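You operate a simulated robot arm through the tools that you are given. There is no shell and no other tool. Be economical: measure what you need, move in short steps, check, and stop when the job is done.

You are at the controls of a simulated two-armed robot. One attempt, no reset.

## Task
Pull the fault slip's lead and the yellow lead from the network hub.
Fine: hold the hub; lay both plugs on the table; the third lead stays in.

It is judged by the outcome, as a careful person would: the job done as asked, and still so three seconds after it is handed in. It fails if anything else is knocked over, pushed out of place, dropped, spilled or broken.

## Robot
Two 7-joint arms with two-finger parallel grippers on one trunk, on a base that drives. Base frame: it is fixed to the floor where the robot stands at the start and does not move with it; the origin is under the middle of the robot, x ahead of it, y to its left, z up; the surface under the hand at the start is at about z = 740. Units: mm, degrees, N and s.
The left shoulder is at the start at [50, 177, 1054], the right one opposite. With the tool pointing down near the work surface each hand reaches from about 220 to 700 mm from the robot's upright axis, wherever it stands, measured 20 degrees to its own side. Places, roughly: door half of the small table [500, 0, 700]. Payload 3.43 kg a hand.
The tool frame of a hand sits at the grasp point between the pads (the TCP): z along the fingers, y along the line on which they close. The tips reach 34 mm beyond it. The gripper opens to 128 mm. The fingers are 24 mm wide and 12 mm thick; the gripper's body (48 by 130 mm) begins 96 mm behind the TCP.
Orientation is that of the tool frame in the base frame, as [roll, pitch, yaw] about the fixed x, y, z axes, in that order (R = Rz(yaw) Ry(pitch) Rx(roll)). With the fingers straight down and closing along the base's y, the tool's x points along the base's -x, its y along +y and its z along -z.

## Interface
- The arms move only by the tool arm_command. It takes "left_moves", "right_moves" or both (then of equal length, played together; a hand with none holds still); each is a list of rows, each a list of 7 numbers: the turn, a rotation vector about the tool's x, y, z in degrees, then the shift along the tool's x, y, z in mm, then the opening, from 0 (shut) to 1 (fully open). In form: [[wx, wy, wz, tx, ty, tz, claw], ...]. A call has 1 to 10 rows; each row shifts and turns the commanded pose from where the row before left it, along the tool's axes as they then stand. Rows are played at 5 a second. More than 50 mm and 8.6 degrees between two rows, or a gripper value outside its range, and nothing of the call is played. A pose out of reach is approached as far as the arm can. The call stops where the force on the tool passes 50 N (or 10 N more than at its start, if that is more) or the arm is blocked; 0.2 s more then pass. The fingers move at their own pace (about 108 mm/s each) and stop on an object; they squeeze with about 32 N. The grip force told is the motor's: it shows also when the fingers shut on nothing. Time passes only in rows, and 0.2 s behind the last, so rows that do not move let the fingers close. It gives the time, the measured TCP pose, the force on the tool (base axes), the opening and the grip force at its end, in the units of the frame above (readings bear some noise), with the torque about the TCP (base axes, N m) and any sound that the robot's microphone picked up.
- Cameras (640 x 400 px; columns grow to the right, rows downward): "scene" is now at [162.6, 1.8, 1222]; the picture's right is [-0.05, -1.00, 0.00], its down [-0.60, 0.03, -0.80] and it looks along [0.80, -0.04, -0.60] (base axes); focal length 215 px, centre (320, 200). "left" rides on the left gripper at [76, 11, -160] in its tool frame; the picture's right is [-0.15, 0.99, 0.00], its down [-0.88, -0.13, -0.46] and it looks along [-0.45, -0.07, 0.89] (tool axes); focal length 234 px, centre (320, 200). "right" rides on the right gripper at [76, -11, -160] in its tool frame; the picture's right is [0.15, 0.99, 0.00], its down [-0.88, 0.13, -0.46] and it looks along [-0.45, 0.07, 0.89] (tool axes); focal length 234 px, centre (320, 200). There is no depth. A picture from a camera that has moved, and an enlarged one, comes with that camera's place and axes in the base frame and with its lens. The place of the scene camera against the robot may be out by one fixed shift of up to 12 mm in any direction.
- snapshot(camera): a new picture of that camera. No time passes.
- move_column(by): slides the trunk up (or, below 0, down) by that many mm; the arms and the scene camera ride with it, the base frame stays. It gives what a move gives, with no picture.
- roll_base(legs): drives the robot by 1 to 6 legs, each [ahead, turn to the left] in mm and degrees, along the robot's own axes; the way and the turn of a leg run together, so that a leg with both is an arc; at most 1500 mm and 180 degrees a leg. The arms and the cameras ride along, it lands a little off, and it stops where it bumps. It gives what a move gives.
- turn_head(pan, tilt): turns the head with the scene camera to pan (to the left, within 80 degrees either way) and tilt (down, from -29 to 69), counted from straight ahead of the robot. It gives what a move gives.
- zoom(camera, box): a new picture of the part [left, top, right, bottom] of that camera's present view, enlarged. No time passes.
- sign_off(): hands the job in; it is judged then, once.

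Work in short steps. Places have to be worked out from the pictures, the camera data and where the tool is seen: move nearer, look again, correct. Check each grasp and each placing, and mend what went wrong. You have 120 turns and 92 pictures in all, those below and enlarged ones among them. Open the grippers and draw the arms clear of the work before you hand the job in, unless the task says otherwise; then end with one line.

The tools are called after "Emit:" by a JSON object that holds its "fn" and its "kwargs". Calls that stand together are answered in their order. arm_command: Moves the arms, as the interface text tells. Its arguments: {"type":"object","properties":{"left_moves":{"type":"array"},"right_moves":{"type":"array"}},"required":[]} The other tools are called the same way: move_column (by) slides the trunk up or down; roll_base (legs) drives the base; turn_head (pan, tilt) turns the head that bears the scene camera; snapshot (camera) takes a picture; zoom (camera, box) takes an enlarged picture of a part of a camera's view; sign_off () hands the job in.

At the start:

```text
time: 0.0
left_ee_pos: [439.0, 230.6, 953.9]
left_ee_rot: [179.9, -0.1, -180.0]
left_contact_force: [-0.1, 0.4, -0.4]
left_wrist_torque: [-0.02, 0.0, 0.0]
left_gripper_width: 127.9
left_gripper_force: 0.2
right_ee_pos: [422.0, -125.5, 992.8]
right_ee_rot: [180.0, 0.0, -180.0]
right_contact_force: [0.1, -0.8, 0.0]
right_wrist_torque: [0.0, 0.05, 0.04]
right_gripper_width: 128.0
right_gripper_force: 0.1
trunk travel left (down, up): [-225.0, 176.0]
robot x, y, heading: [4.1, 0.5, -0.2]
head pan, tilt: [-2.9, 36.7]
```

scene: 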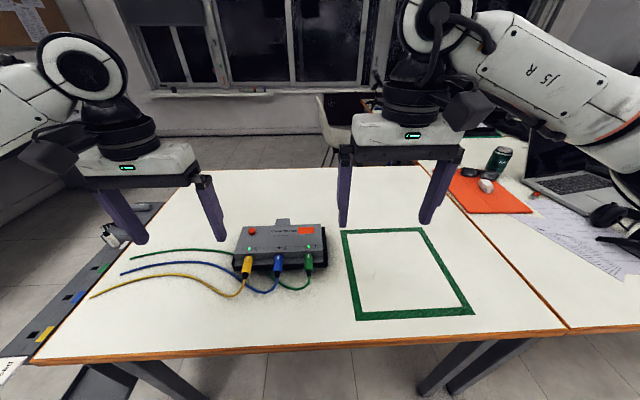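
right: 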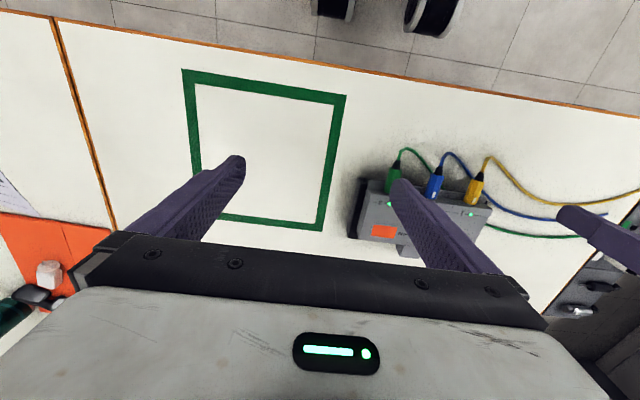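
left: 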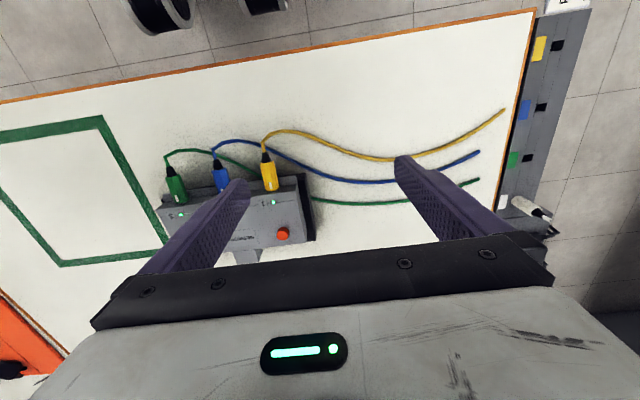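

The hub has yellow, blue and green plugs, and the fault slip must be read first. A white label shows at the lower left near the side rack, so I enlarge that and the hub.

Emit:
{"fn": "zoom", "kwargs": {"camera": "scene", "box": [220, 210, 340, 285]}}

Emit:
{"fn": "zoom", "kwargs": {"camera": "scene", "box": [0, 200, 160, 400]}}

Emit:
{"fn": "turn_head", "kwargs": {"pan": 45, "tilt": 50}}

Emit:
{"fn": "snapshot", "kwargs": {"camera": "scene"}}

```text
5.33 times, centred on (280, 248) of scene
camera zoom: at [162.6, 1.8, 1222.0], right [-0.05, -1.0, 0.0], down [-0.6, 0.03, -0.8], along [0.8, -0.04, -0.6], focal length 1144 px, centre (533, -53)
```

zoom: 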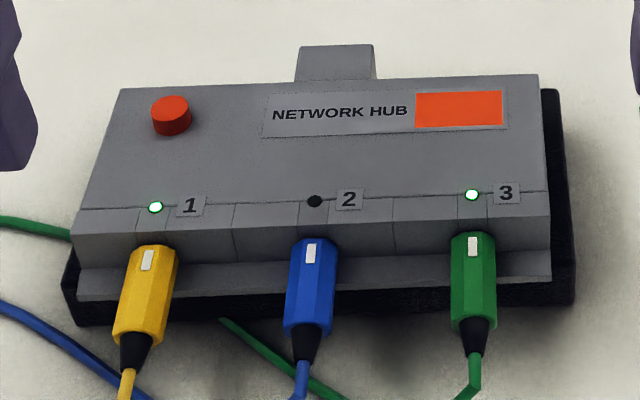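

```text
2.00 times, centred on (80, 300) of scene
camera zoom: at [162.6, 1.8, 1222.0], right [-0.05, -1.0, 0.0], down [-0.6, 0.03, -0.8], along [0.8, -0.04, -0.6], focal length 429 px, centre (800, 0)
```

zoom: 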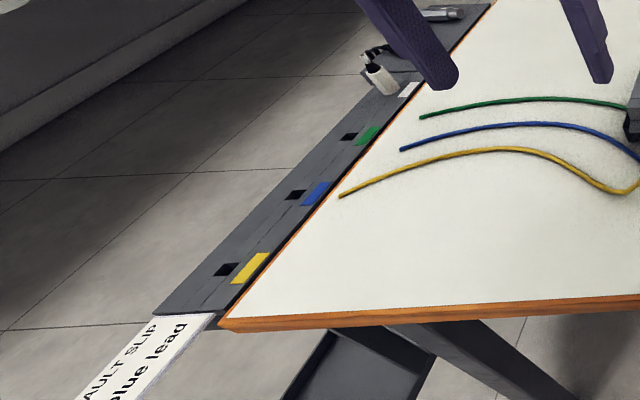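

```text
time: 1.2
left_ee_pos: [439.6, 230.9, 953.5]
left_ee_rot: [-179.9, 0.0, -179.9]
left_contact_force: [0.4, 1.4, 2.0]
left_wrist_torque: [0.03, -0.04, -0.02]
left_gripper_width: 128.2
left_gripper_force: 0.0
right_ee_pos: [422.0, -126.3, 993.8]
right_ee_rot: [-179.9, 0.0, 179.9]
right_contact_force: [-0.5, 0.0, -0.4]
right_wrist_torque: [0.0, -0.01, 0.01]
right_gripper_width: 127.8
right_gripper_force: 0.1
trunk travel left (down, up): [-225.0, 176.0]
robot x, y, heading: [1.0, 1.1, -0.0]
head pan, tilt: [45.0, 50.0]
```

```text
86 pictures are left
camera scene: at [130.1, 60.6, 1202.9], right [0.71, -0.71, 0.0], down [-0.54, -0.54, -0.64], along [0.46, 0.45, -0.77], focal length 215 px, centre (320, 200)
```

scene: 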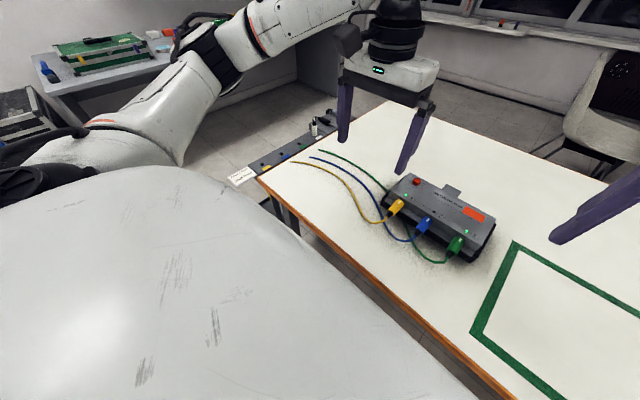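

The slip says something like "FAULT SLIP / blue lead". I read it in full before relying on it.

Emit:
{"fn": "zoom", "kwargs": {"camera": "scene", "box": [215, 150, 275, 195]}}

Emit:
{"fn": "zoom", "kwargs": {"camera": "scene", "box": [360, 150, 520, 270]}}

```text
8.89 times, centred on (245, 172) of scene
camera zoom: at [130.1, 60.6, 1202.9], right [0.71, -0.71, 0.0], down [-0.54, -0.54, -0.64], along [0.46, 0.45, -0.77], focal length 1907 px, centre (987, 444)
```

zoom: 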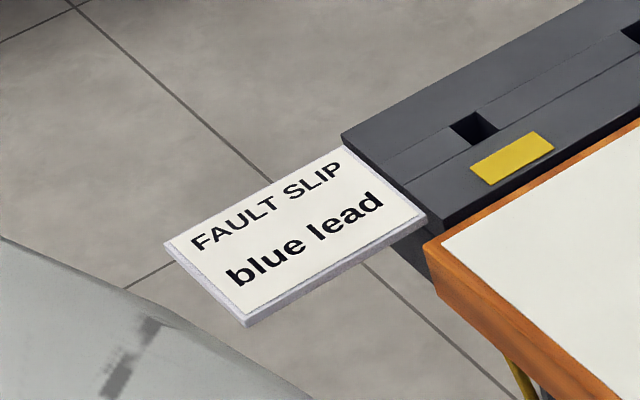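

```text
3.33 times, centred on (440, 210) of scene
camera zoom: at [130.1, 60.6, 1202.9], right [0.71, -0.71, 0.0], down [-0.54, -0.54, -0.64], along [0.46, 0.45, -0.77], focal length 715 px, centre (-80, 167)
```

zoom: 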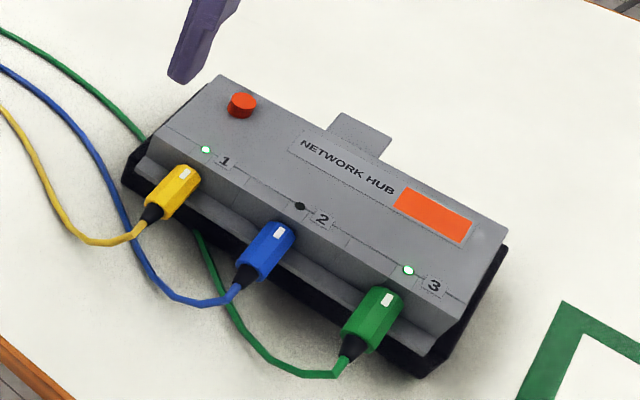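

Confirmed: blue and yellow come out, green stays in. I zoom the wrist cameras on the hub to work out its shape, especially the tab at the back.

Emit:
{"fn": "zoom", "kwargs": {"camera": "right", "box": [340, 130, 500, 270]}}

Emit:
{"fn": "zoom", "kwargs": {"camera": "left", "box": [150, 130, 330, 280]}}

```text
2.86 times, centred on (420, 200) of right
camera zoom: at [347.2, -137.9, 1153.4], right [-0.15, 0.99, 0.0], down [0.88, 0.13, 0.46], along [0.45, 0.07, -0.89], focal length 669 px, centre (34, 200)
```

zoom: 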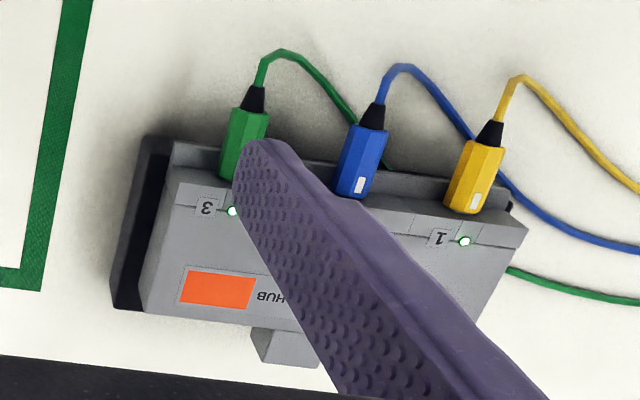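

```text
2.67 times, centred on (240, 205) of left
camera zoom: at [363.4, 239.9, 1112.3], right [0.15, 0.99, 0.0], down [0.88, -0.13, 0.46], along [0.45, -0.07, -0.89], focal length 624 px, centre (533, 187)
```

zoom: 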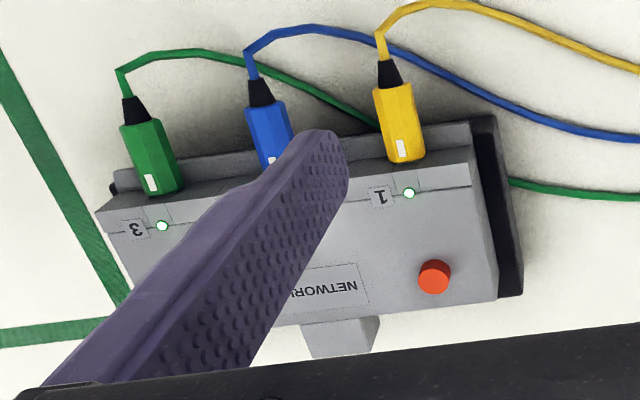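

From the two wrist cameras I triangulate the following:
- **Hub top:** z≈822, y from -20 to 188, back edge at x≈580.
- **Back tab:** about 40 mm wide, centred near (600, 84), top at z≈815.
- **Plugs:** yellow at (470, 149, ~785), blue at y≈80, sloping slightly down towards me.

I bring the right hand above the tab, partly closed.

Emit:
{"fn": "arm_command", "kwargs": {"right_moves": [[0, 0, 0, -30, 35, 12, 0.65], [0, 0, 0, -30, 35, 12, 0.65], [0, 0, 0, -30, 35, 12, 0.65], [0, 0, 0, -30, 35, 12, 0.65], [0, 0, 0, -30, 35, 12, 0.65], [0, 0, 0, -30, 35, 12, 0.65], [0, 0, 0, 0, 0, 0, 0.65]]}}

Emit:
{"fn": "turn_head", "kwargs": {"pan": 8, "tilt": 40}}

Emit:
{"fn": "snapshot", "kwargs": {"camera": "right"}}

Emit:
{"fn": "snapshot", "kwargs": {"camera": "scene"}}

```text
time: 2.8
left_ee_pos: [438.3, 229.8, 951.8]
left_ee_rot: [-179.9, -0.1, -179.9]
left_contact_force: [-0.8, -0.4, 0.4]
left_wrist_torque: [0.04, -0.01, 0.0]
left_gripper_width: 127.7
left_gripper_force: 0.0
right_ee_pos: [579.4, 42.5, 929.0]
right_ee_rot: [179.8, 0.0, 178.7]
right_contact_force: [-0.6, 0.2, 0.2]
right_wrist_torque: [0.03, 0.01, 0.03]
right_gripper_width: 82.9
right_gripper_force: 0.0
right hand out of reach, approached as far as the arm can: row 6
trunk travel left (down, up): [-225.0, 176.0]
robot x, y, heading: [-1.6, 2.2, 0.1]
head pan, tilt: [45.0, 50.0]
```

```text
time: 3.8
left_ee_pos: [440.3, 230.9, 952.5]
left_ee_rot: [-179.9, 0.0, -179.9]
left_contact_force: [-0.6, 0.0, 0.0]
left_wrist_torque: [0.0, 0.0, 0.05]
left_gripper_width: 128.0
left_gripper_force: 0.2
right_ee_pos: [578.3, 42.3, 929.3]
right_ee_rot: [179.7, -0.1, 178.4]
right_contact_force: [-0.8, 1.7, 0.5]
right_wrist_torque: [-0.01, 0.0, -0.01]
right_gripper_width: 83.5
right_gripper_force: 0.1
trunk travel left (down, up): [-225.0, 176.0]
robot x, y, heading: [-0.4, -4.3, -0.3]
head pan, tilt: [8.0, 40.0]
```

```text
81 pictures are left
camera right: at [503.1, 32.0, 1088.6], right [-0.12, 0.99, 0.01], down [0.88, 0.11, 0.46], along [0.45, 0.06, -0.89], focal length 234 px, centre (320, 200)
```

right: 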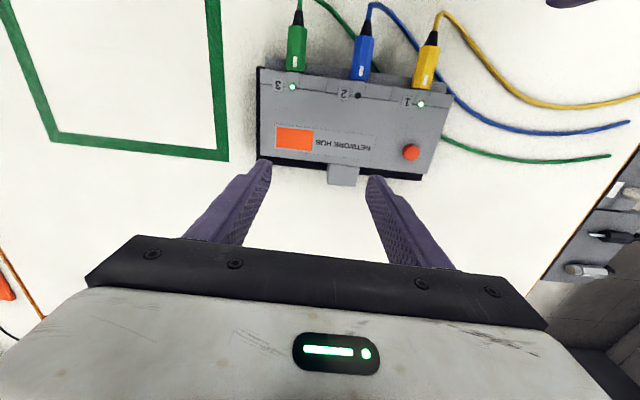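

```text
80 pictures are left
camera scene: at [159.8, 18.1, 1217.0], right [0.14, -0.99, 0.0], down [-0.64, -0.09, -0.77], along [0.76, 0.11, -0.64], focal length 215 px, centre (320, 200)
```

scene: 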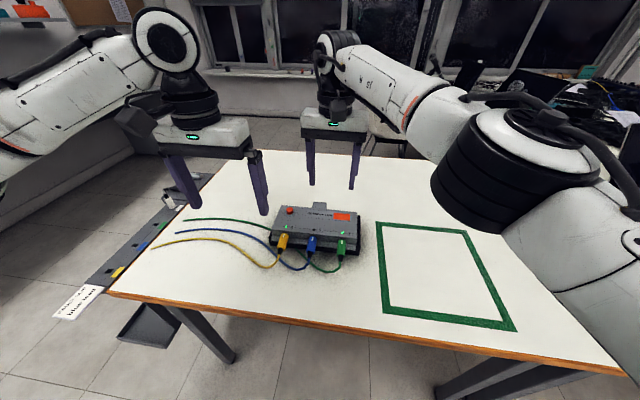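

The right arm runs out of reach short of the tab. I drive the base 60 mm ahead, since the hands are well above everything.

Emit:
{"fn": "roll_base", "kwargs": {"legs": [[60, 0]]}}

```text
time: 4.8
left_ee_pos: [499.2, 229.9, 952.2]
left_ee_rot: [180.0, 0.0, 180.0]
left_contact_force: [-0.2, -0.1, 0.1]
left_wrist_torque: [0.01, 0.03, -0.01]
left_gripper_width: 127.9
left_gripper_force: 0.0
right_ee_pos: [638.7, 41.8, 928.8]
right_ee_rot: [179.7, 0.0, 178.5]
right_contact_force: [0.7, -0.1, -0.5]
right_wrist_torque: [0.01, 0.03, -0.03]
right_gripper_width: 83.2
right_gripper_force: 0.1
trunk travel left (down, up): [-225.0, 176.0]
robot x, y, heading: [61.8, 2.8, -0.1]
head pan, tilt: [8.0, 40.0]
```

The tab, from the last right view, spans y≈59–95 and x≈585–618. I move the right hand over (603, 77) and down to z≈870.

Emit:
{"fn": "arm_command", "kwargs": {"right_moves": [[0, 0, -1.5, 18, 17, 20, 0.65], [0, 0, 0, 18, 18, 20, 0.65], [0, 0, 0, 0, 0, 10, 0.65], [0, 0, 0, 0, 0, 0, 0.65]]}}

Emit:
{"fn": "snapshot", "kwargs": {"camera": "right"}}

```text
time: 5.8
left_ee_pos: [498.9, 228.7, 953.2]
left_ee_rot: [180.0, 0.0, 179.9]
left_contact_force: [0.7, 0.2, -0.3]
left_wrist_torque: [-0.01, -0.01, -0.03]
left_gripper_width: 127.9
left_gripper_force: 0.1
right_ee_pos: [601.5, 78.5, 877.9]
right_ee_rot: [179.6, 0.1, -180.0]
right_contact_force: [1.1, 0.1, -0.2]
right_wrist_torque: [0.02, 0.0, -0.02]
right_gripper_width: 83.2
right_gripper_force: 0.0
trunk travel left (down, up): [-225.0, 176.0]
robot x, y, heading: [60.1, -1.2, -0.2]
head pan, tilt: [8.0, 40.0]
```

```text
79 pictures are left
camera right: at [526.6, 65.1, 1037.4], right [-0.15, 0.99, 0.01], down [0.88, 0.13, 0.46], along [0.45, 0.07, -0.89], focal length 234 px, centre (320, 200)
```

right: 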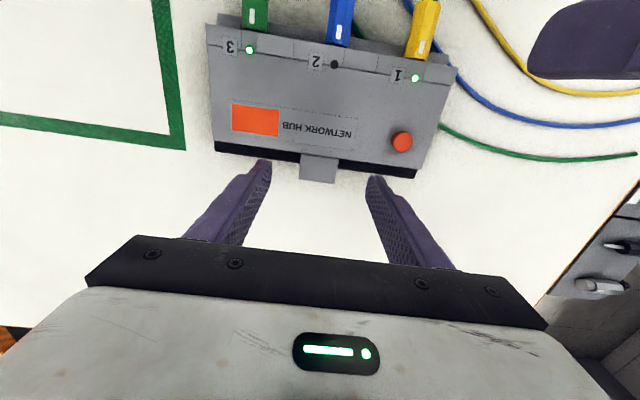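

The tab spans y 59–95 and x 590–619, right between the fingers. I lower to TCP z≈806, keeping the tips above the black base, then close.

Emit:
{"fn": "arm_command", "kwargs": {"right_moves": [[0, 0, 0, -4, -1, 25, 0.65], [0, 0, 0, 0, 0, 25, 0.65], [0, 0, 0, 0, 0, 21, 0.65], [0, 0, 0, 0, 0, 0, 0.65]]}}

Emit:
{"fn": "snapshot", "kwargs": {"camera": "right"}}

Emit:
{"fn": "zoom", "kwargs": {"camera": "scene", "box": [240, 160, 390, 280]}}

```text
time: 6.8
left_ee_pos: [499.8, 229.0, 952.7]
left_ee_rot: [-179.9, -0.1, -180.0]
left_contact_force: [0.9, -0.1, 0.7]
left_wrist_torque: [0.0, -0.02, 0.0]
left_gripper_width: 128.0
left_gripper_force: 0.0
right_ee_pos: [607.5, 76.5, 809.0]
right_ee_rot: [179.7, 0.0, 179.9]
right_contact_force: [0.8, 0.3, 0.5]
right_wrist_torque: [0.0, 0.01, 0.01]
right_gripper_width: 83.1
right_gripper_force: 0.1
trunk travel left (down, up): [-225.0, 176.0]
robot x, y, heading: [59.7, -0.6, 0.3]
head pan, tilt: [8.0, 40.0]
```

```text
78 pictures are left
camera right: at [531.6, 63.2, 968.0], right [-0.15, 0.99, 0.01], down [0.88, 0.13, 0.46], along [0.45, 0.07, -0.89], focal length 234 px, centre (320, 200)
```

right: 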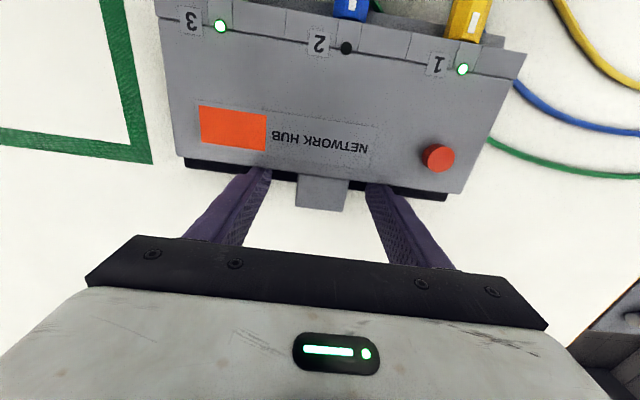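

```text
3.33 times, centred on (315, 220) of scene
camera zoom: at [219.7, 17.9, 1217.1], right [0.14, -0.99, 0.0], down [-0.64, -0.09, -0.77], along [0.76, 0.11, -0.64], focal length 715 px, centre (337, 133)
```

zoom: 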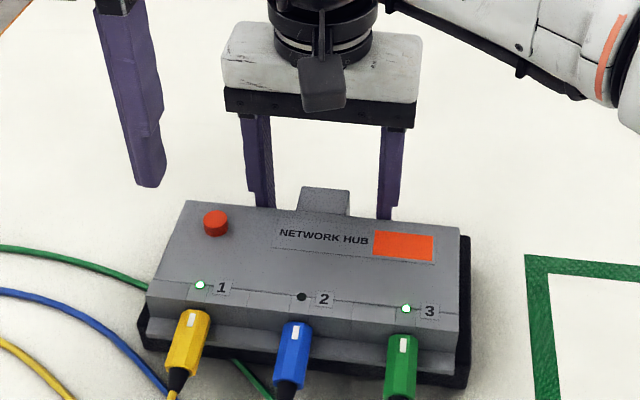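

The fingers straddle the tab and sit clear of the hub back. I close on it.

Emit:
{"fn": "arm_command", "kwargs": {"right_moves": [[0, 0, 0, 0, 0, 0, 0.4], [0, 0, 0, 0, 0, 0, 0.2], [0, 0, 0, 0, 0, 0, 0.1], [0, 0, 0, 0, 0, 0, 0.1]]}}

Emit:
{"fn": "snapshot", "kwargs": {"camera": "right"}}

Emit:
{"fn": "zoom", "kwargs": {"camera": "scene", "box": [240, 160, 390, 280]}}

Emit:
{"fn": "snapshot", "kwargs": {"camera": "left"}}

```text
time: 7.8
left_ee_pos: [499.5, 229.9, 951.1]
left_ee_rot: [-180.0, 0.0, -180.0]
left_contact_force: [0.6, -0.1, -0.4]
left_wrist_torque: [-0.02, 0.01, -0.01]
left_gripper_width: 127.8
left_gripper_force: 0.1
right_ee_pos: [606.4, 76.8, 808.2]
right_ee_rot: [179.8, 0.0, -179.9]
right_contact_force: [-0.1, 2.5, -0.1]
right_wrist_torque: [-0.22, 0.03, -0.23]
right_gripper_width: 39.7
right_gripper_force: 31.9
trunk travel left (down, up): [-225.0, 176.0]
robot x, y, heading: [61.6, -1.5, -0.0]
head pan, tilt: [8.0, 40.0]
```

```text
76 pictures are left
camera right: at [531.6, 63.5, 968.2], right [-0.15, 0.99, 0.01], down [0.88, 0.13, 0.46], along [0.45, 0.07, -0.89], focal length 234 px, centre (320, 200)
```

right: 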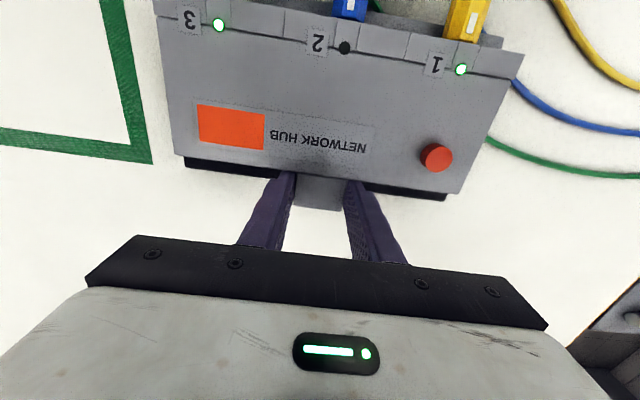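

```text
3.33 times, centred on (315, 220) of scene
camera zoom: at [219.7, 18.2, 1217.0], right [0.14, -0.99, 0.0], down [-0.64, -0.09, -0.77], along [0.76, 0.11, -0.64], focal length 715 px, centre (337, 133)
```

zoom: 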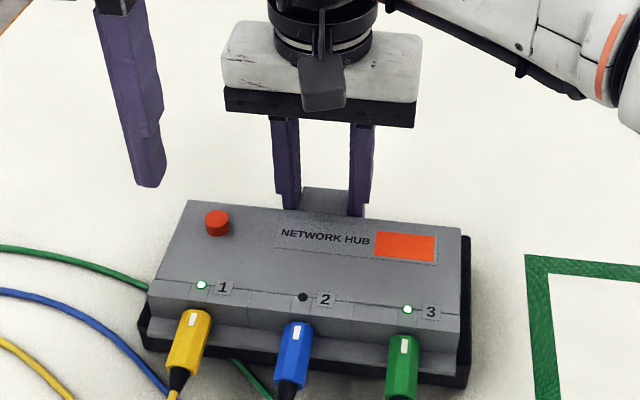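

```text
74 pictures are left
camera left: at [423.4, 239.8, 1112.2], right [0.15, 0.99, 0.0], down [0.88, -0.13, 0.46], along [0.45, -0.07, -0.89], focal length 234 px, centre (320, 200)
```

left: 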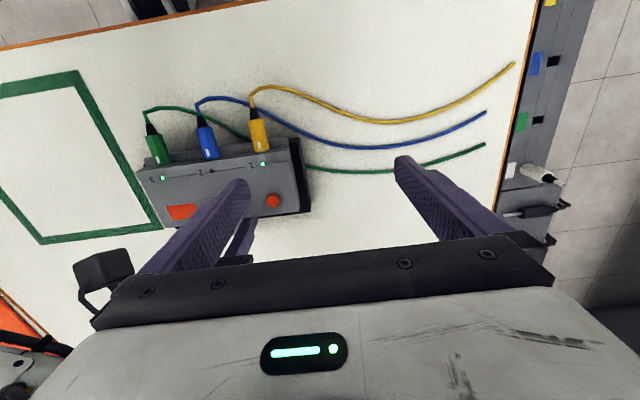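

The tab is held at 39.7 mm and 32 N, and the hub moved barely 1 mm. I bring the left hand above and slightly in front of the yellow plug with a narrower opening, and look again.

Emit:
{"fn": "arm_command", "kwargs": {"left_moves": [[0, 0, 0, 17, -26, 23, 0.5], [0, 0, 0, 17, -26, 23, 0.5], [0, 0, 0, 16, -28, 24, 0.5], [0, 0, 0, 0, 0, 0, 0.5]]}}

Emit:
{"fn": "snapshot", "kwargs": {"camera": "left"}}

Emit:
{"fn": "zoom", "kwargs": {"camera": "scene", "box": [240, 160, 390, 280]}}

```text
time: 8.8
left_ee_pos: [448.0, 148.7, 881.7]
left_ee_rot: [-179.9, -0.1, 180.0]
left_contact_force: [-0.7, -0.7, 0.3]
left_wrist_torque: [0.01, -0.01, 0.01]
left_gripper_width: 64.4
left_gripper_force: 0.0
right_ee_pos: [607.2, 76.6, 808.3]
right_ee_rot: [179.7, 0.0, -179.9]
right_contact_force: [0.0, 1.8, -0.4]
right_wrist_torque: [-0.3, 0.06, -0.18]
right_gripper_width: 39.6
right_gripper_force: 31.8
trunk travel left (down, up): [-225.0, 176.0]
robot x, y, heading: [59.0, -0.1, 0.1]
head pan, tilt: [8.0, 40.0]
```

```text
73 pictures are left
camera left: at [372.2, 157.5, 1041.7], right [0.15, 0.99, 0.0], down [0.88, -0.13, 0.46], along [0.45, -0.07, -0.89], focal length 234 px, centre (320, 200)
```

left: 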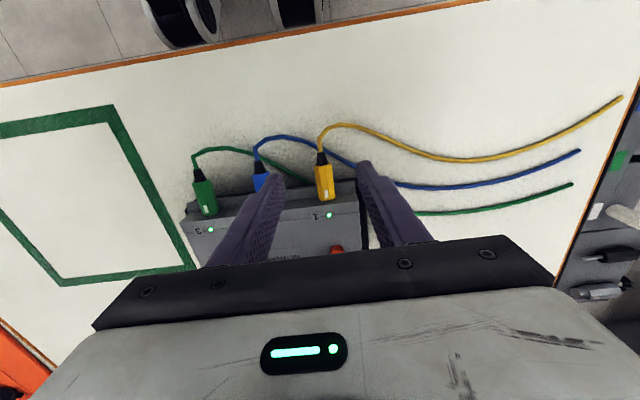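

```text
3.33 times, centred on (315, 220) of scene
camera zoom: at [219.7, 18.1, 1217.1], right [0.14, -0.99, 0.0], down [-0.64, -0.09, -0.77], along [0.76, 0.11, -0.64], focal length 715 px, centre (337, 133)
```

zoom: 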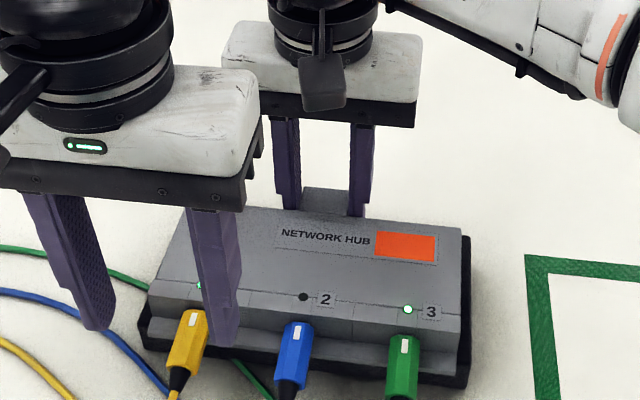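

Emit:
{"fn": "zoom", "kwargs": {"camera": "left", "box": [240, 100, 400, 240]}}

```text
2.86 times, centred on (320, 170) of left
camera zoom: at [372.2, 157.5, 1041.7], right [0.15, 0.99, 0.0], down [0.88, -0.13, 0.46], along [0.45, -0.07, -0.89], focal length 669 px, centre (320, 286)
```

zoom: 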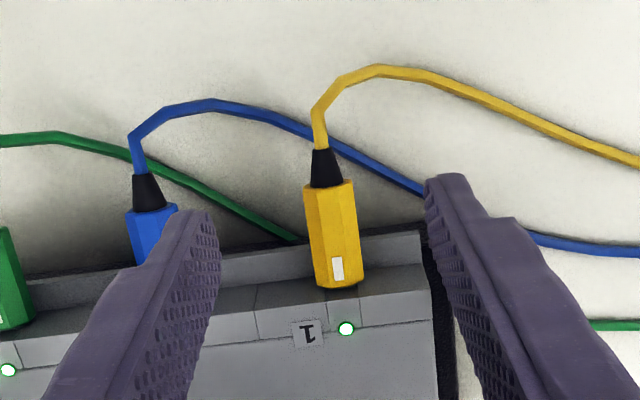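

The yellow body runs from x≈457 to 496 at y≈147, about 19 mm thick, with its axis at z≈783. The hub's lower ledge starts at x≥490, so a TCP of (469, 147, 790) straddles the plug with clearance, and I lower there.

Emit:
{"fn": "arm_command", "kwargs": {"left_moves": [[0, 0, 0, -11, -1, 30, 0.5], [0, 0, 0, -10, -1, 30, 0.5], [0, 0, 0, 0, 0, 30, 0.5], [0, 0, 0, 0, 0, 0, 0.5]]}}

Emit:
{"fn": "snapshot", "kwargs": {"camera": "left"}}

Emit:
{"fn": "zoom", "kwargs": {"camera": "scene", "box": [240, 180, 370, 284]}}

```text
time: 9.8
left_ee_pos: [470.2, 144.7, 790.5]
left_ee_rot: [-179.9, -0.1, 180.0]
left_contact_force: [0.4, -0.1, 0.5]
left_wrist_torque: [0.02, 0.0, 0.04]
left_gripper_width: 64.1
left_gripper_force: 0.0
right_ee_pos: [606.7, 76.7, 808.7]
right_ee_rot: [179.7, 0.0, -179.9]
right_contact_force: [-0.8, 0.0, 0.5]
right_wrist_torque: [-0.39, 0.08, -0.14]
right_gripper_width: 39.7
right_gripper_force: 32.0
trunk travel left (down, up): [-225.0, 176.0]
robot x, y, heading: [53.9, -0.1, -0.1]
head pan, tilt: [8.0, 40.0]
```

```text
70 pictures are left
camera left: at [395.8, 154.4, 951.8], right [0.15, 0.99, 0.0], down [0.88, -0.13, 0.46], along [0.45, -0.07, -0.89], focal length 234 px, centre (320, 200)
```

left: 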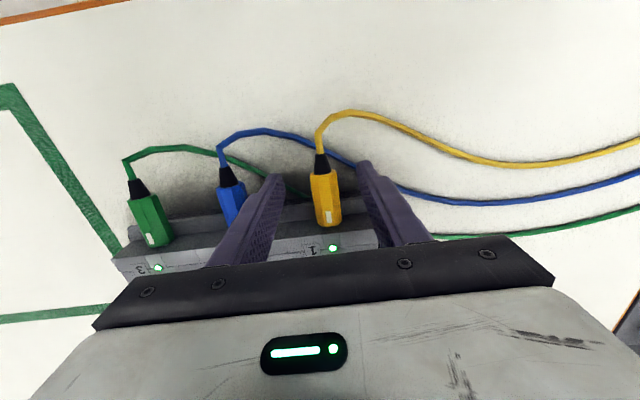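

```text
3.85 times, centred on (305, 232) of scene
camera zoom: at [219.6, 18.0, 1217.1], right [0.14, -0.99, 0.0], down [-0.64, -0.09, -0.77], along [0.76, 0.11, -0.64], focal length 825 px, centre (378, 77)
```

zoom: 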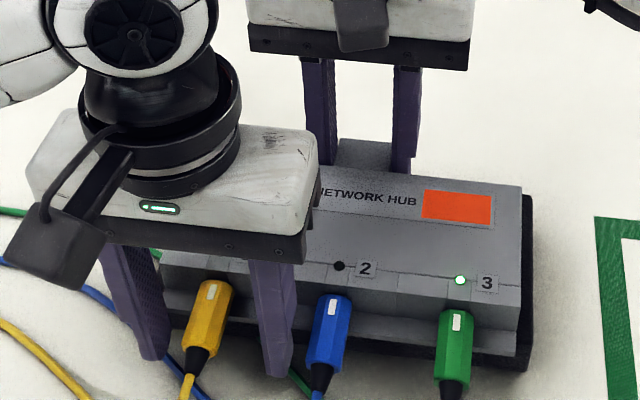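

The plug at (474, 146) sits between the fingers, and the lower fingers clear blue. I close on yellow.

Emit:
{"fn": "arm_command", "kwargs": {"left_moves": [[0, 0, 0, 0, 1, 0, 0.3], [0, 0, 0, 0, 0, 0, 0.1], [0, 0, 0, 0, 0, 0, 0.05], [0, 0, 0, 0, 0, 0, 0.05]]}}

Emit:
{"fn": "zoom", "kwargs": {"camera": "left", "box": [220, 100, 420, 275]}}

```text
time: 10.8
left_ee_pos: [470.8, 147.9, 792.3]
left_ee_rot: [-180.0, 0.0, 180.0]
left_contact_force: [0.5, 4.7, -0.6]
left_wrist_torque: [0.03, 0.05, 0.19]
left_gripper_width: 18.3
left_gripper_force: 32.3
right_ee_pos: [607.0, 76.5, 809.1]
right_ee_rot: [179.8, 0.0, -180.0]
right_contact_force: [-1.6, -2.6, 0.5]
right_wrist_torque: [-0.25, 0.08, 0.2]
right_gripper_width: 39.7
right_gripper_force: 31.7
trunk travel left (down, up): [-225.0, 176.0]
robot x, y, heading: [61.8, 0.8, -0.1]
head pan, tilt: [8.0, 40.0]
```

```text
2.29 times, centred on (320, 188) of left
camera zoom: at [395.6, 156.7, 952.3], right [0.14, 0.99, 0.0], down [0.88, -0.13, 0.46], along [0.45, -0.07, -0.89], focal length 535 px, centre (320, 229)
```

zoom: 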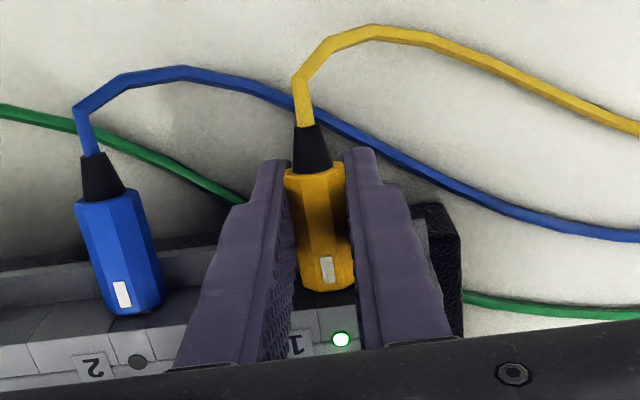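

Yellow is gripped (18.3 mm, 32 N). I start pulling gently along the plug axis, towards me and about 20° down, watching the forces.

Emit:
{"fn": "arm_command", "kwargs": {"left_moves": [[0, 0, 0, 2.8, 0, 1, 0.05], [0, 0, 0, 2.8, 0, 1, 0.05], [0, 0, 0, 0, 0, 0, 0.05]]}}

Emit:
{"fn": "zoom", "kwargs": {"camera": "left", "box": [220, 100, 420, 275]}}

```text
time: 11.6
left_ee_pos: [465.9, 146.5, 791.5]
left_ee_rot: [-179.9, 0.0, -180.0]
left_contact_force: [0.9, 2.8, 1.0]
left_wrist_torque: [0.02, -0.03, 0.11]
left_gripper_width: 18.6
left_gripper_force: 31.9
right_ee_pos: [606.7, 76.3, 808.0]
right_ee_rot: [179.7, 0.0, -179.9]
right_contact_force: [-3.3, -3.5, 0.3]
right_wrist_torque: [-0.63, 0.14, 0.3]
right_gripper_width: 39.4
right_gripper_force: 31.8
trunk travel left (down, up): [-225.0, 176.0]
robot x, y, heading: [59.4, 0.7, 0.2]
head pan, tilt: [8.0, 40.0]
```

```text
2.29 times, centred on (320, 188) of left
camera zoom: at [388.6, 156.6, 950.9], right [0.15, 0.99, 0.0], down [0.88, -0.13, 0.46], along [0.45, -0.07, -0.89], focal length 535 px, centre (320, 229)
```

zoom: 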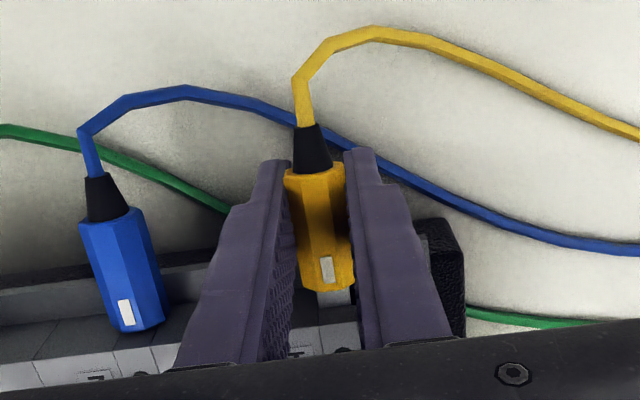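

The plug is moving with the hand and its connector is showing, with low force. I keep pulling along the same line.

Emit:
{"fn": "arm_command", "kwargs": {"left_moves": [[0, 0, 0, 4.7, 0, 1.7, 0.05], [0, 0, 0, 4.7, 0, 1.7, 0.05], [0, 0, 0, 4.7, 0, 1.7, 0.05], [0, 0, 0, 4.7, 0, 1.7, 0.05], [0, 0, 0, 4.7, 0, 1.7, 0.05], [0, 0, 0, 0, 0, 0, 0.05]]}}

Emit:
{"fn": "zoom", "kwargs": {"camera": "left", "box": [220, 100, 420, 275]}}

Emit:
{"fn": "zoom", "kwargs": {"camera": "scene", "box": [240, 180, 370, 284]}}

```text
time: 13.0
left_ee_pos: [440.4, 148.5, 783.9]
left_ee_rot: [-179.9, 0.0, -180.0]
left_contact_force: [-0.3, -0.5, -0.5]
left_wrist_torque: [0.02, 0.02, -0.01]
left_gripper_width: 18.6
left_gripper_force: 31.9
right_ee_pos: [605.7, 76.1, 808.2]
right_ee_rot: [179.7, 0.0, -180.0]
right_contact_force: [0.5, -0.8, -0.1]
right_wrist_torque: [-0.43, 0.12, 0.09]
right_gripper_width: 39.5
right_gripper_force: 31.7
trunk travel left (down, up): [-225.0, 176.0]
robot x, y, heading: [57.2, 0.6, 0.3]
head pan, tilt: [8.0, 40.0]
```

```text
2.29 times, centred on (320, 188) of left
camera zoom: at [364.9, 158.1, 941.9], right [0.15, 0.99, 0.0], down [0.88, -0.13, 0.46], along [0.45, -0.07, -0.89], focal length 535 px, centre (320, 229)
```

zoom: 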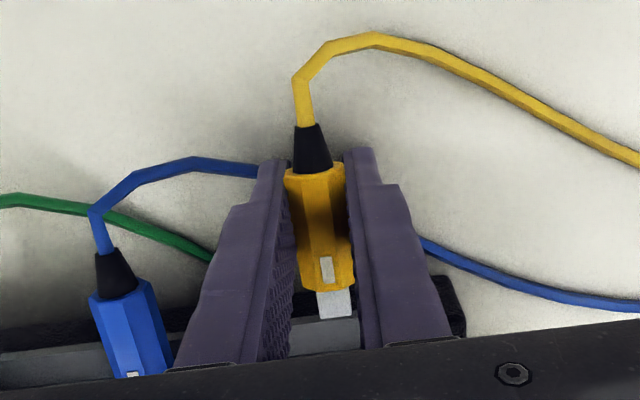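

```text
3.85 times, centred on (305, 232) of scene
camera zoom: at [219.7, 17.9, 1217.0], right [0.14, -0.99, 0.0], down [-0.64, -0.09, -0.77], along [0.76, 0.11, -0.64], focal length 825 px, centre (378, 77)
```

zoom: 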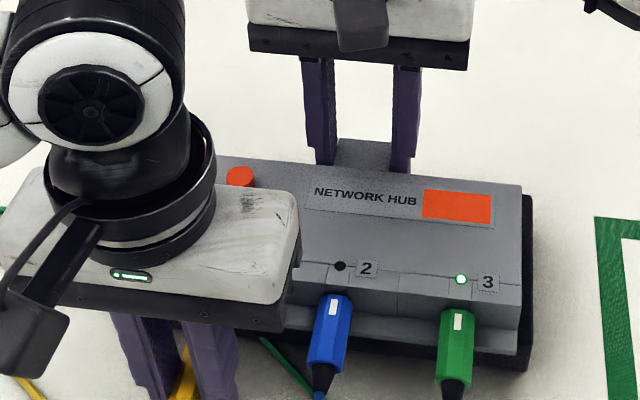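

The connector tip is clear of the port, the force is zero, and the hub is unmoved. I carry yellow back and slightly left to about (395, 170), clear of the blue lead.

Emit:
{"fn": "arm_command", "kwargs": {"left_moves": [[0, 0, 0, 10, 0, -4, 0.05], [0, 0, 0, 12, 5, -4, 0.05], [0, 0, 0, 12, 8, 0, 0.05], [0, 0, 0, 11, 9, 0, 0.05], [0, 0, 0, 0, 0, 0, 0.05]]}}

Emit:
{"fn": "snapshot", "kwargs": {"camera": "left"}}

Emit:
{"fn": "snapshot", "kwargs": {"camera": "scene"}}

```text
time: 14.2
left_ee_pos: [396.1, 169.3, 791.7]
left_ee_rot: [-179.9, 0.0, 180.0]
left_contact_force: [-0.2, 0.5, -0.9]
left_wrist_torque: [0.01, -0.02, -0.02]
left_gripper_width: 18.6
left_gripper_force: 32.5
right_ee_pos: [607.4, 76.9, 809.3]
right_ee_rot: [179.7, 0.1, 179.9]
right_contact_force: [1.9, -0.8, 1.3]
right_wrist_torque: [-0.38, 0.08, 0.17]
right_gripper_width: 39.7
right_gripper_force: 32.1
trunk travel left (down, up): [-225.0, 176.0]
robot x, y, heading: [59.7, 1.1, 0.2]
head pan, tilt: [8.0, 40.0]
```

```text
64 pictures are left
camera left: at [320.1, 179.2, 951.6], right [0.15, 0.99, 0.0], down [0.88, -0.13, 0.46], along [0.45, -0.07, -0.89], focal length 234 px, centre (320, 200)
```

left: 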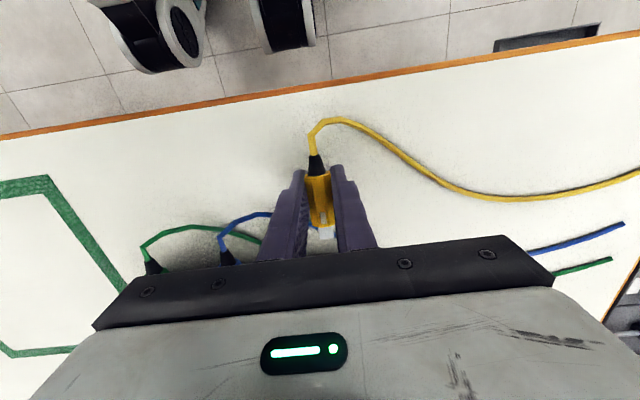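

```text
63 pictures are left
camera scene: at [219.8, 18.0, 1217.0], right [0.14, -0.99, 0.0], down [-0.64, -0.09, -0.77], along [0.76, 0.11, -0.64], focal length 215 px, centre (320, 200)
```

scene: 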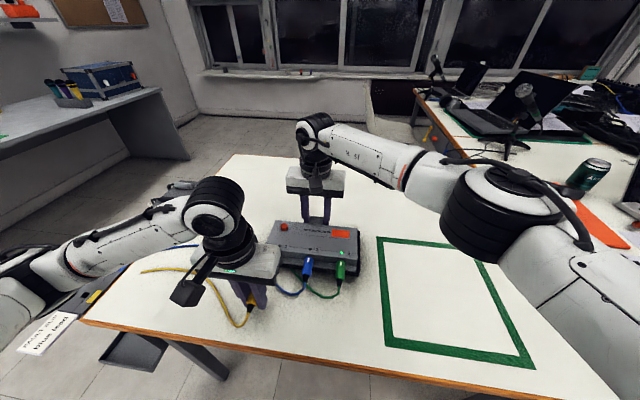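

Yellow is fully out, and hub and green are untouched. I lower until the tail or tips are just above the table.

Emit:
{"fn": "arm_command", "kwargs": {"left_moves": [[0, 0, 0, -10, 0, 5, 0.05], [0, 0, 0, 0, 0, 5, 0.05], [0, 0, 0, 0, 0, 3, 0.05], [0, 0, 0, 0, 0, 0, 0.05]]}}

Emit:
{"fn": "zoom", "kwargs": {"camera": "left", "box": [240, 110, 400, 250]}}

Emit:
{"fn": "zoom", "kwargs": {"camera": "scene", "box": [190, 240, 300, 330]}}

```text
time: 15.2
left_ee_pos: [407.6, 169.5, 776.8]
left_ee_rot: [180.0, 0.0, 179.9]
left_contact_force: [-0.6, 0.4, 0.2]
left_wrist_torque: [0.02, 0.02, 0.0]
left_gripper_width: 18.3
left_gripper_force: 32.0
right_ee_pos: [606.4, 75.9, 809.0]
right_ee_rot: [179.7, 0.0, 180.0]
right_contact_force: [2.0, 0.5, 0.8]
right_wrist_torque: [-0.37, -0.03, 0.14]
right_gripper_width: 39.6
right_gripper_force: 32.1
trunk travel left (down, up): [-225.0, 176.0]
robot x, y, heading: [62.7, 2.5, 0.3]
head pan, tilt: [8.0, 40.0]
```

```text
2.86 times, centred on (320, 180) of left
camera zoom: at [331.0, 179.5, 937.4], right [0.15, 0.99, 0.0], down [0.88, -0.13, 0.46], along [0.45, -0.07, -0.89], focal length 669 px, centre (320, 257)
```

zoom: 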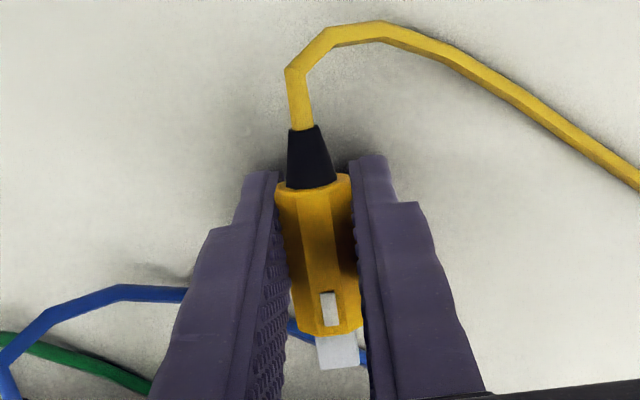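

```text
4.44 times, centred on (245, 285) of scene
camera zoom: at [219.8, 18.0, 1217.0], right [0.14, -0.99, 0.0], down [-0.64, -0.09, -0.77], along [0.76, 0.11, -0.64], focal length 954 px, centre (653, -178)
```

zoom: 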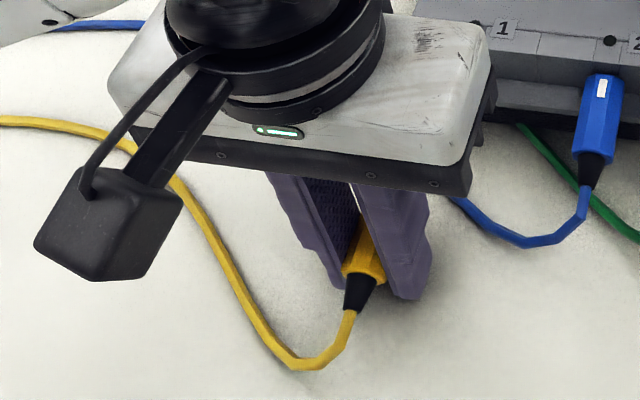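

There is no contact yet and the blue lead is well ahead of the nose. I creep down until something touches.

Emit:
{"fn": "arm_command", "kwargs": {"left_moves": [[0, 0, 0, 0, 0, 1.5, 0.05], [0, 0, 0, 0, 0, 1, 0.05], [0, 0, 0, 0, 0, 0, 0.05]]}}

```text
time: 16.0
left_ee_pos: [406.2, 170.6, 774.3]
left_ee_rot: [-179.9, 0.0, 180.0]
left_contact_force: [0.1, -0.2, 0.1]
left_wrist_torque: [-0.02, 0.0, 0.02]
left_gripper_width: 18.7
left_gripper_force: 31.9
right_ee_pos: [606.2, 75.9, 808.6]
right_ee_rot: [179.7, 0.1, 180.0]
right_contact_force: [1.5, 1.4, 0.0]
right_wrist_torque: [-0.39, -0.09, 0.14]
right_gripper_width: 39.8
right_gripper_force: 32.2
trunk travel left (down, up): [-225.0, 176.0]
robot x, y, heading: [57.3, 3.5, 0.3]
head pan, tilt: [8.0, 40.0]
```

Still free; I go on in small steps.

Emit:
{"fn": "arm_command", "kwargs": {"left_moves": [[0, 0, 0, 0, 0, 1, 0.05], [0, 0, 0, 0, 0, 1, 0.05], [0, 0, 0, 0, 0, 0, 0.05]]}}

Emit:
{"fn": "arm_command", "kwargs": {"left_moves": [[0, 0, 0, 0, 0, 1, 0.05], [0, 0, 0, 0, 0, 0, 0.05]]}}

```text
time: 16.8
left_ee_pos: [405.9, 169.7, 774.2]
left_ee_rot: [-179.9, 0.0, 180.0]
left_contact_force: [-4.4, -0.4, 13.3]
left_wrist_torque: [0.13, 0.31, 0.09]
left_gripper_width: 18.9
left_gripper_force: 32.2
right_ee_pos: [605.3, 76.4, 809.1]
right_ee_rot: [179.8, 0.0, 179.9]
right_contact_force: [0.4, -0.2, -0.2]
right_wrist_torque: [0.0, -0.24, -0.03]
right_gripper_width: 39.8
right_gripper_force: 32.2
trunk travel left (down, up): [-225.0, 176.0]
robot x, y, heading: [59.6, 1.3, 0.1]
head pan, tilt: [8.0, 40.0]
```

```text
time: 17.4
left_ee_pos: [406.7, 169.8, 773.9]
left_ee_rot: [-179.8, 0.3, 180.0]
left_contact_force: [-6.2, 0.3, 31.0]
left_wrist_torque: [0.17, 0.6, 0.05]
left_gripper_width: 18.3
left_gripper_force: 32.4
right_ee_pos: [606.1, 75.6, 810.6]
right_ee_rot: [179.5, 0.1, -180.0]
right_contact_force: [-0.2, 0.6, 0.5]
right_wrist_torque: [0.0, -0.21, -0.02]
right_gripper_width: 39.4
right_gripper_force: 32.3
trunk travel left (down, up): [-225.0, 176.0]
robot x, y, heading: [63.1, 0.0, -0.3]
head pan, tilt: [8.0, 40.0]
```

Contact with the table at tip height ≈740. I back off 2 mm and open slowly so the plug slides down between the fingers.

Emit:
{"fn": "arm_command", "kwargs": {"left_moves": [[0, 0, 0, 0, 0, -2, 0.05], [0, 0, 0, 0, 0, 0, 0.15], [0, 0, 0, 0, 0, 0, 0.155], [0, 0, 0, 0, 0, 0, 0.16], [0, 0, 0, 0, 0, 0, 0.17], [0, 0, 0, 0, 0, 0, 0.19], [0, 0, 0, 0, 0, 0, 0.24], [0, 0, 0, 0, 0, 0, 0.3]]}}

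Emit:
{"fn": "zoom", "kwargs": {"camera": "left", "box": [240, 110, 400, 250]}}

```text
time: 19.2
left_ee_pos: [405.7, 175.4, 774.1]
left_ee_rot: [179.7, 0.0, -179.7]
left_contact_force: [-1.7, 17.8, 19.1]
left_wrist_torque: [0.25, 0.07, 0.04]
left_gripper_width: 28.0
left_gripper_force: 0.1
right_ee_pos: [606.2, 76.4, 810.0]
right_ee_rot: [179.8, 0.2, 180.0]
right_contact_force: [0.0, 0.1, -1.3]
right_wrist_torque: [0.0, -0.21, 0.03]
right_gripper_width: 39.6
right_gripper_force: 32.2
trunk travel left (down, up): [-225.0, 176.0]
robot x, y, heading: [59.9, 5.1, 0.5]
head pan, tilt: [8.0, 40.0]
```

```text
2.86 times, centred on (320, 180) of left
camera zoom: at [330.0, 182.6, 933.7], right [0.14, 0.99, 0.01], down [0.88, -0.13, 0.46], along [0.45, -0.06, -0.89], focal length 669 px, centre (320, 257)
```

zoom: 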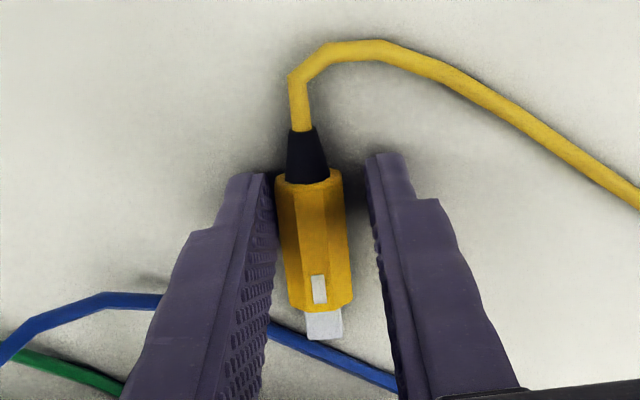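

The plug is down, but the hand is still pressing lightly on the table and leaning sideways. I lift a little to release that.

Emit:
{"fn": "arm_command", "kwargs": {"left_moves": [[0, 0, 0, 0, 0, -3, 0.3], [0, 0, 0, 0, 0, -2, 0.3], [0, 0, 0, 0, 0, 0, 0.3]]}}

Emit:
{"fn": "zoom", "kwargs": {"camera": "left", "box": [240, 110, 400, 250]}}

```text
time: 20.0
left_ee_pos: [406.7, 171.2, 778.1]
left_ee_rot: [-179.9, 0.0, -180.0]
left_contact_force: [0.8, 0.1, 0.0]
left_wrist_torque: [-0.05, -0.03, 0.01]
left_gripper_width: 38.4
left_gripper_force: 0.0
right_ee_pos: [606.0, 77.6, 808.9]
right_ee_rot: [179.7, 0.0, -180.0]
right_contact_force: [-0.1, 4.7, 2.3]
right_wrist_torque: [-0.39, 0.36, -0.47]
right_gripper_width: 39.5
right_gripper_force: 31.7
trunk travel left (down, up): [-225.0, 176.0]
robot x, y, heading: [59.9, 0.1, 0.0]
head pan, tilt: [8.0, 40.0]
```

```text
2.86 times, centred on (320, 180) of left
camera zoom: at [330.4, 181.3, 938.5], right [0.15, 0.99, 0.0], down [0.88, -0.13, 0.46], along [0.45, -0.07, -0.89], focal length 669 px, centre (320, 257)
```

zoom: 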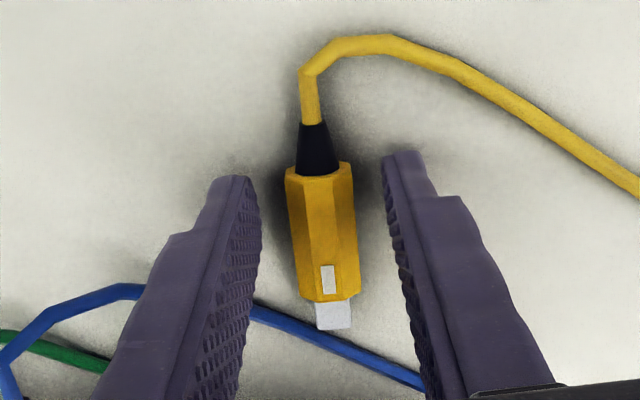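

Yellow lies flat and free between the fingers. I rise straight up and check the hub's state.

Emit:
{"fn": "arm_command", "kwargs": {"left_moves": [[0, 0, 0, 0, 0, -25, 0.35], [0, 0, 0, 0, 0, -40, 0.4], [0, 0, 0, 0, 0, -40, 0.4], [0, 0, 0, -15, -30, 0, 0.45], [0, 0, 0, -15, -32, 0, 0.45], [0, 0, 0, -10, -32, 0, 0.45], [0, 0, 0, 0, 0, 0, 0.45]]}}

Emit:
{"fn": "snapshot", "kwargs": {"camera": "left"}}

Emit:
{"fn": "snapshot", "kwargs": {"camera": "scene"}}

Emit:
{"fn": "zoom", "kwargs": {"camera": "left", "box": [220, 90, 420, 265]}}

```text
time: 21.6
left_ee_pos: [447.4, 78.7, 881.8]
left_ee_rot: [179.9, 0.0, -179.9]
left_contact_force: [-1.0, -0.3, 0.0]
left_wrist_torque: [-0.01, 0.0, 0.0]
left_gripper_width: 57.5
left_gripper_force: 0.1
right_ee_pos: [606.4, 75.5, 809.7]
right_ee_rot: [179.6, -0.1, -179.9]
right_contact_force: [-0.2, 1.3, 0.4]
right_wrist_torque: [-0.42, 0.1, -0.05]
right_gripper_width: 39.5
right_gripper_force: 32.0
trunk travel left (down, up): [-225.0, 176.0]
robot x, y, heading: [59.2, -1.5, 0.0]
head pan, tilt: [8.0, 40.0]
```

```text
58 pictures are left
camera left: at [371.0, 87.1, 1041.1], right [0.15, 0.99, 0.0], down [0.88, -0.13, 0.46], along [0.45, -0.07, -0.89], focal length 234 px, centre (320, 200)
```

left: 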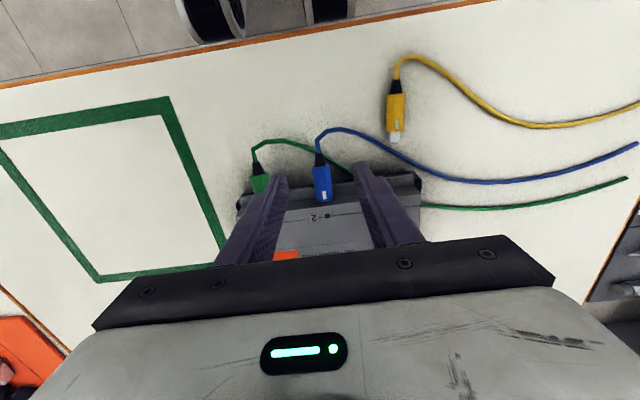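

```text
57 pictures are left
camera scene: at [219.6, 18.0, 1217.1], right [0.14, -0.99, 0.0], down [-0.64, -0.09, -0.77], along [0.76, 0.11, -0.64], focal length 215 px, centre (320, 200)
```

scene: 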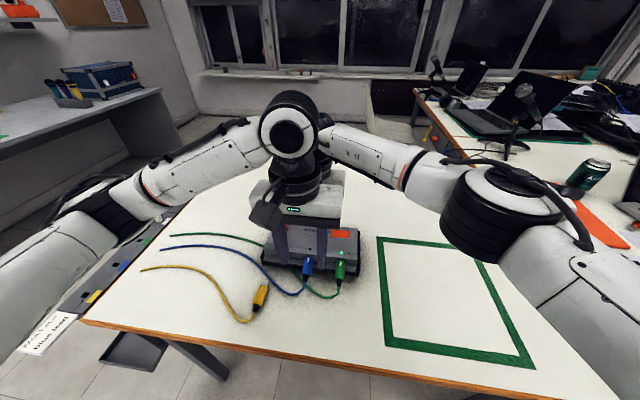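

```text
2.29 times, centred on (320, 178) of left
camera zoom: at [371.0, 87.1, 1041.1], right [0.15, 0.99, 0.0], down [0.88, -0.13, 0.46], along [0.45, -0.07, -0.89], focal length 535 px, centre (320, 251)
```

zoom: 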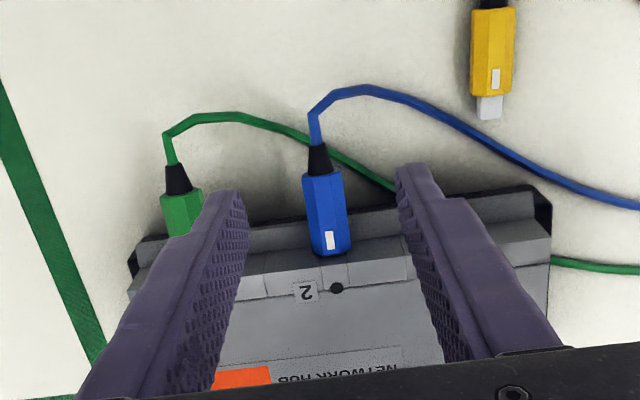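

Blue is at x 457–494, y≈74.5, with the same geometry. This time I grip nearer the fingertips (TCP z≈804) so it can be laid down with no drop.

Emit:
{"fn": "arm_command", "kwargs": {"left_moves": [[0, 0, 0, -11, -1, 26, 0.45], [0, 0, 0, -11, -2, 26, 0.45], [0, 0, 0, 0, 0, 25, 0.45], [0, 0, 0, 0, 0, 0, 0.45]]}}

Emit:
{"fn": "zoom", "kwargs": {"camera": "left", "box": [220, 100, 420, 275]}}

Emit:
{"fn": "zoom", "kwargs": {"camera": "scene", "box": [240, 180, 370, 304]}}

```text
time: 22.6
left_ee_pos: [470.5, 73.3, 805.1]
left_ee_rot: [180.0, 0.0, 179.9]
left_contact_force: [0.0, 0.0, 0.1]
left_wrist_torque: [0.03, -0.01, 0.0]
left_gripper_width: 57.7
left_gripper_force: 0.0
right_ee_pos: [606.9, 76.6, 808.5]
right_ee_rot: [179.8, 0.1, 180.0]
right_contact_force: [0.4, 0.5, -0.3]
right_wrist_torque: [-0.37, -0.01, -0.01]
right_gripper_width: 39.5
right_gripper_force: 32.0
trunk travel left (down, up): [-225.0, 176.0]
robot x, y, heading: [63.2, 1.7, 0.1]
head pan, tilt: [8.0, 40.0]
```

```text
2.29 times, centred on (320, 188) of left
camera zoom: at [394.5, 83.6, 964.5], right [0.15, 0.99, 0.0], down [0.88, -0.13, 0.46], along [0.45, -0.07, -0.89], focal length 535 px, centre (320, 229)
```

zoom: 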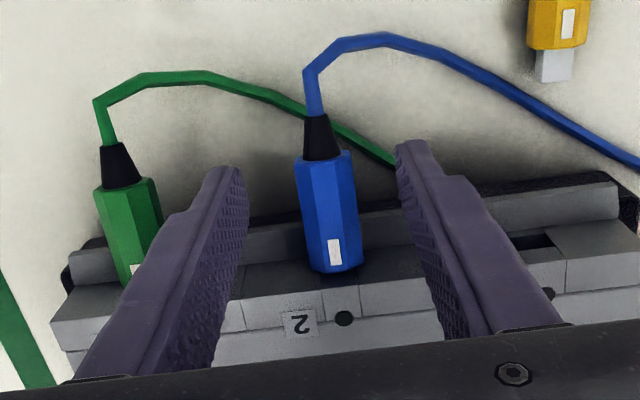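

```text
3.23 times, centred on (305, 242) of scene
camera zoom: at [219.7, 17.9, 1217.0], right [0.14, -0.99, 0.0], down [-0.64, -0.09, -0.77], along [0.76, 0.11, -0.64], focal length 692 px, centre (368, 64)
```

zoom: 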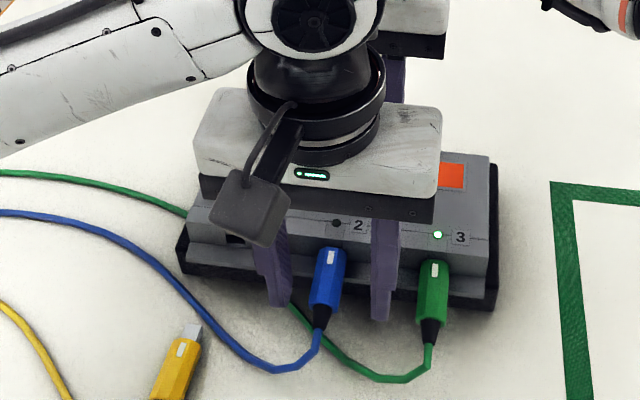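

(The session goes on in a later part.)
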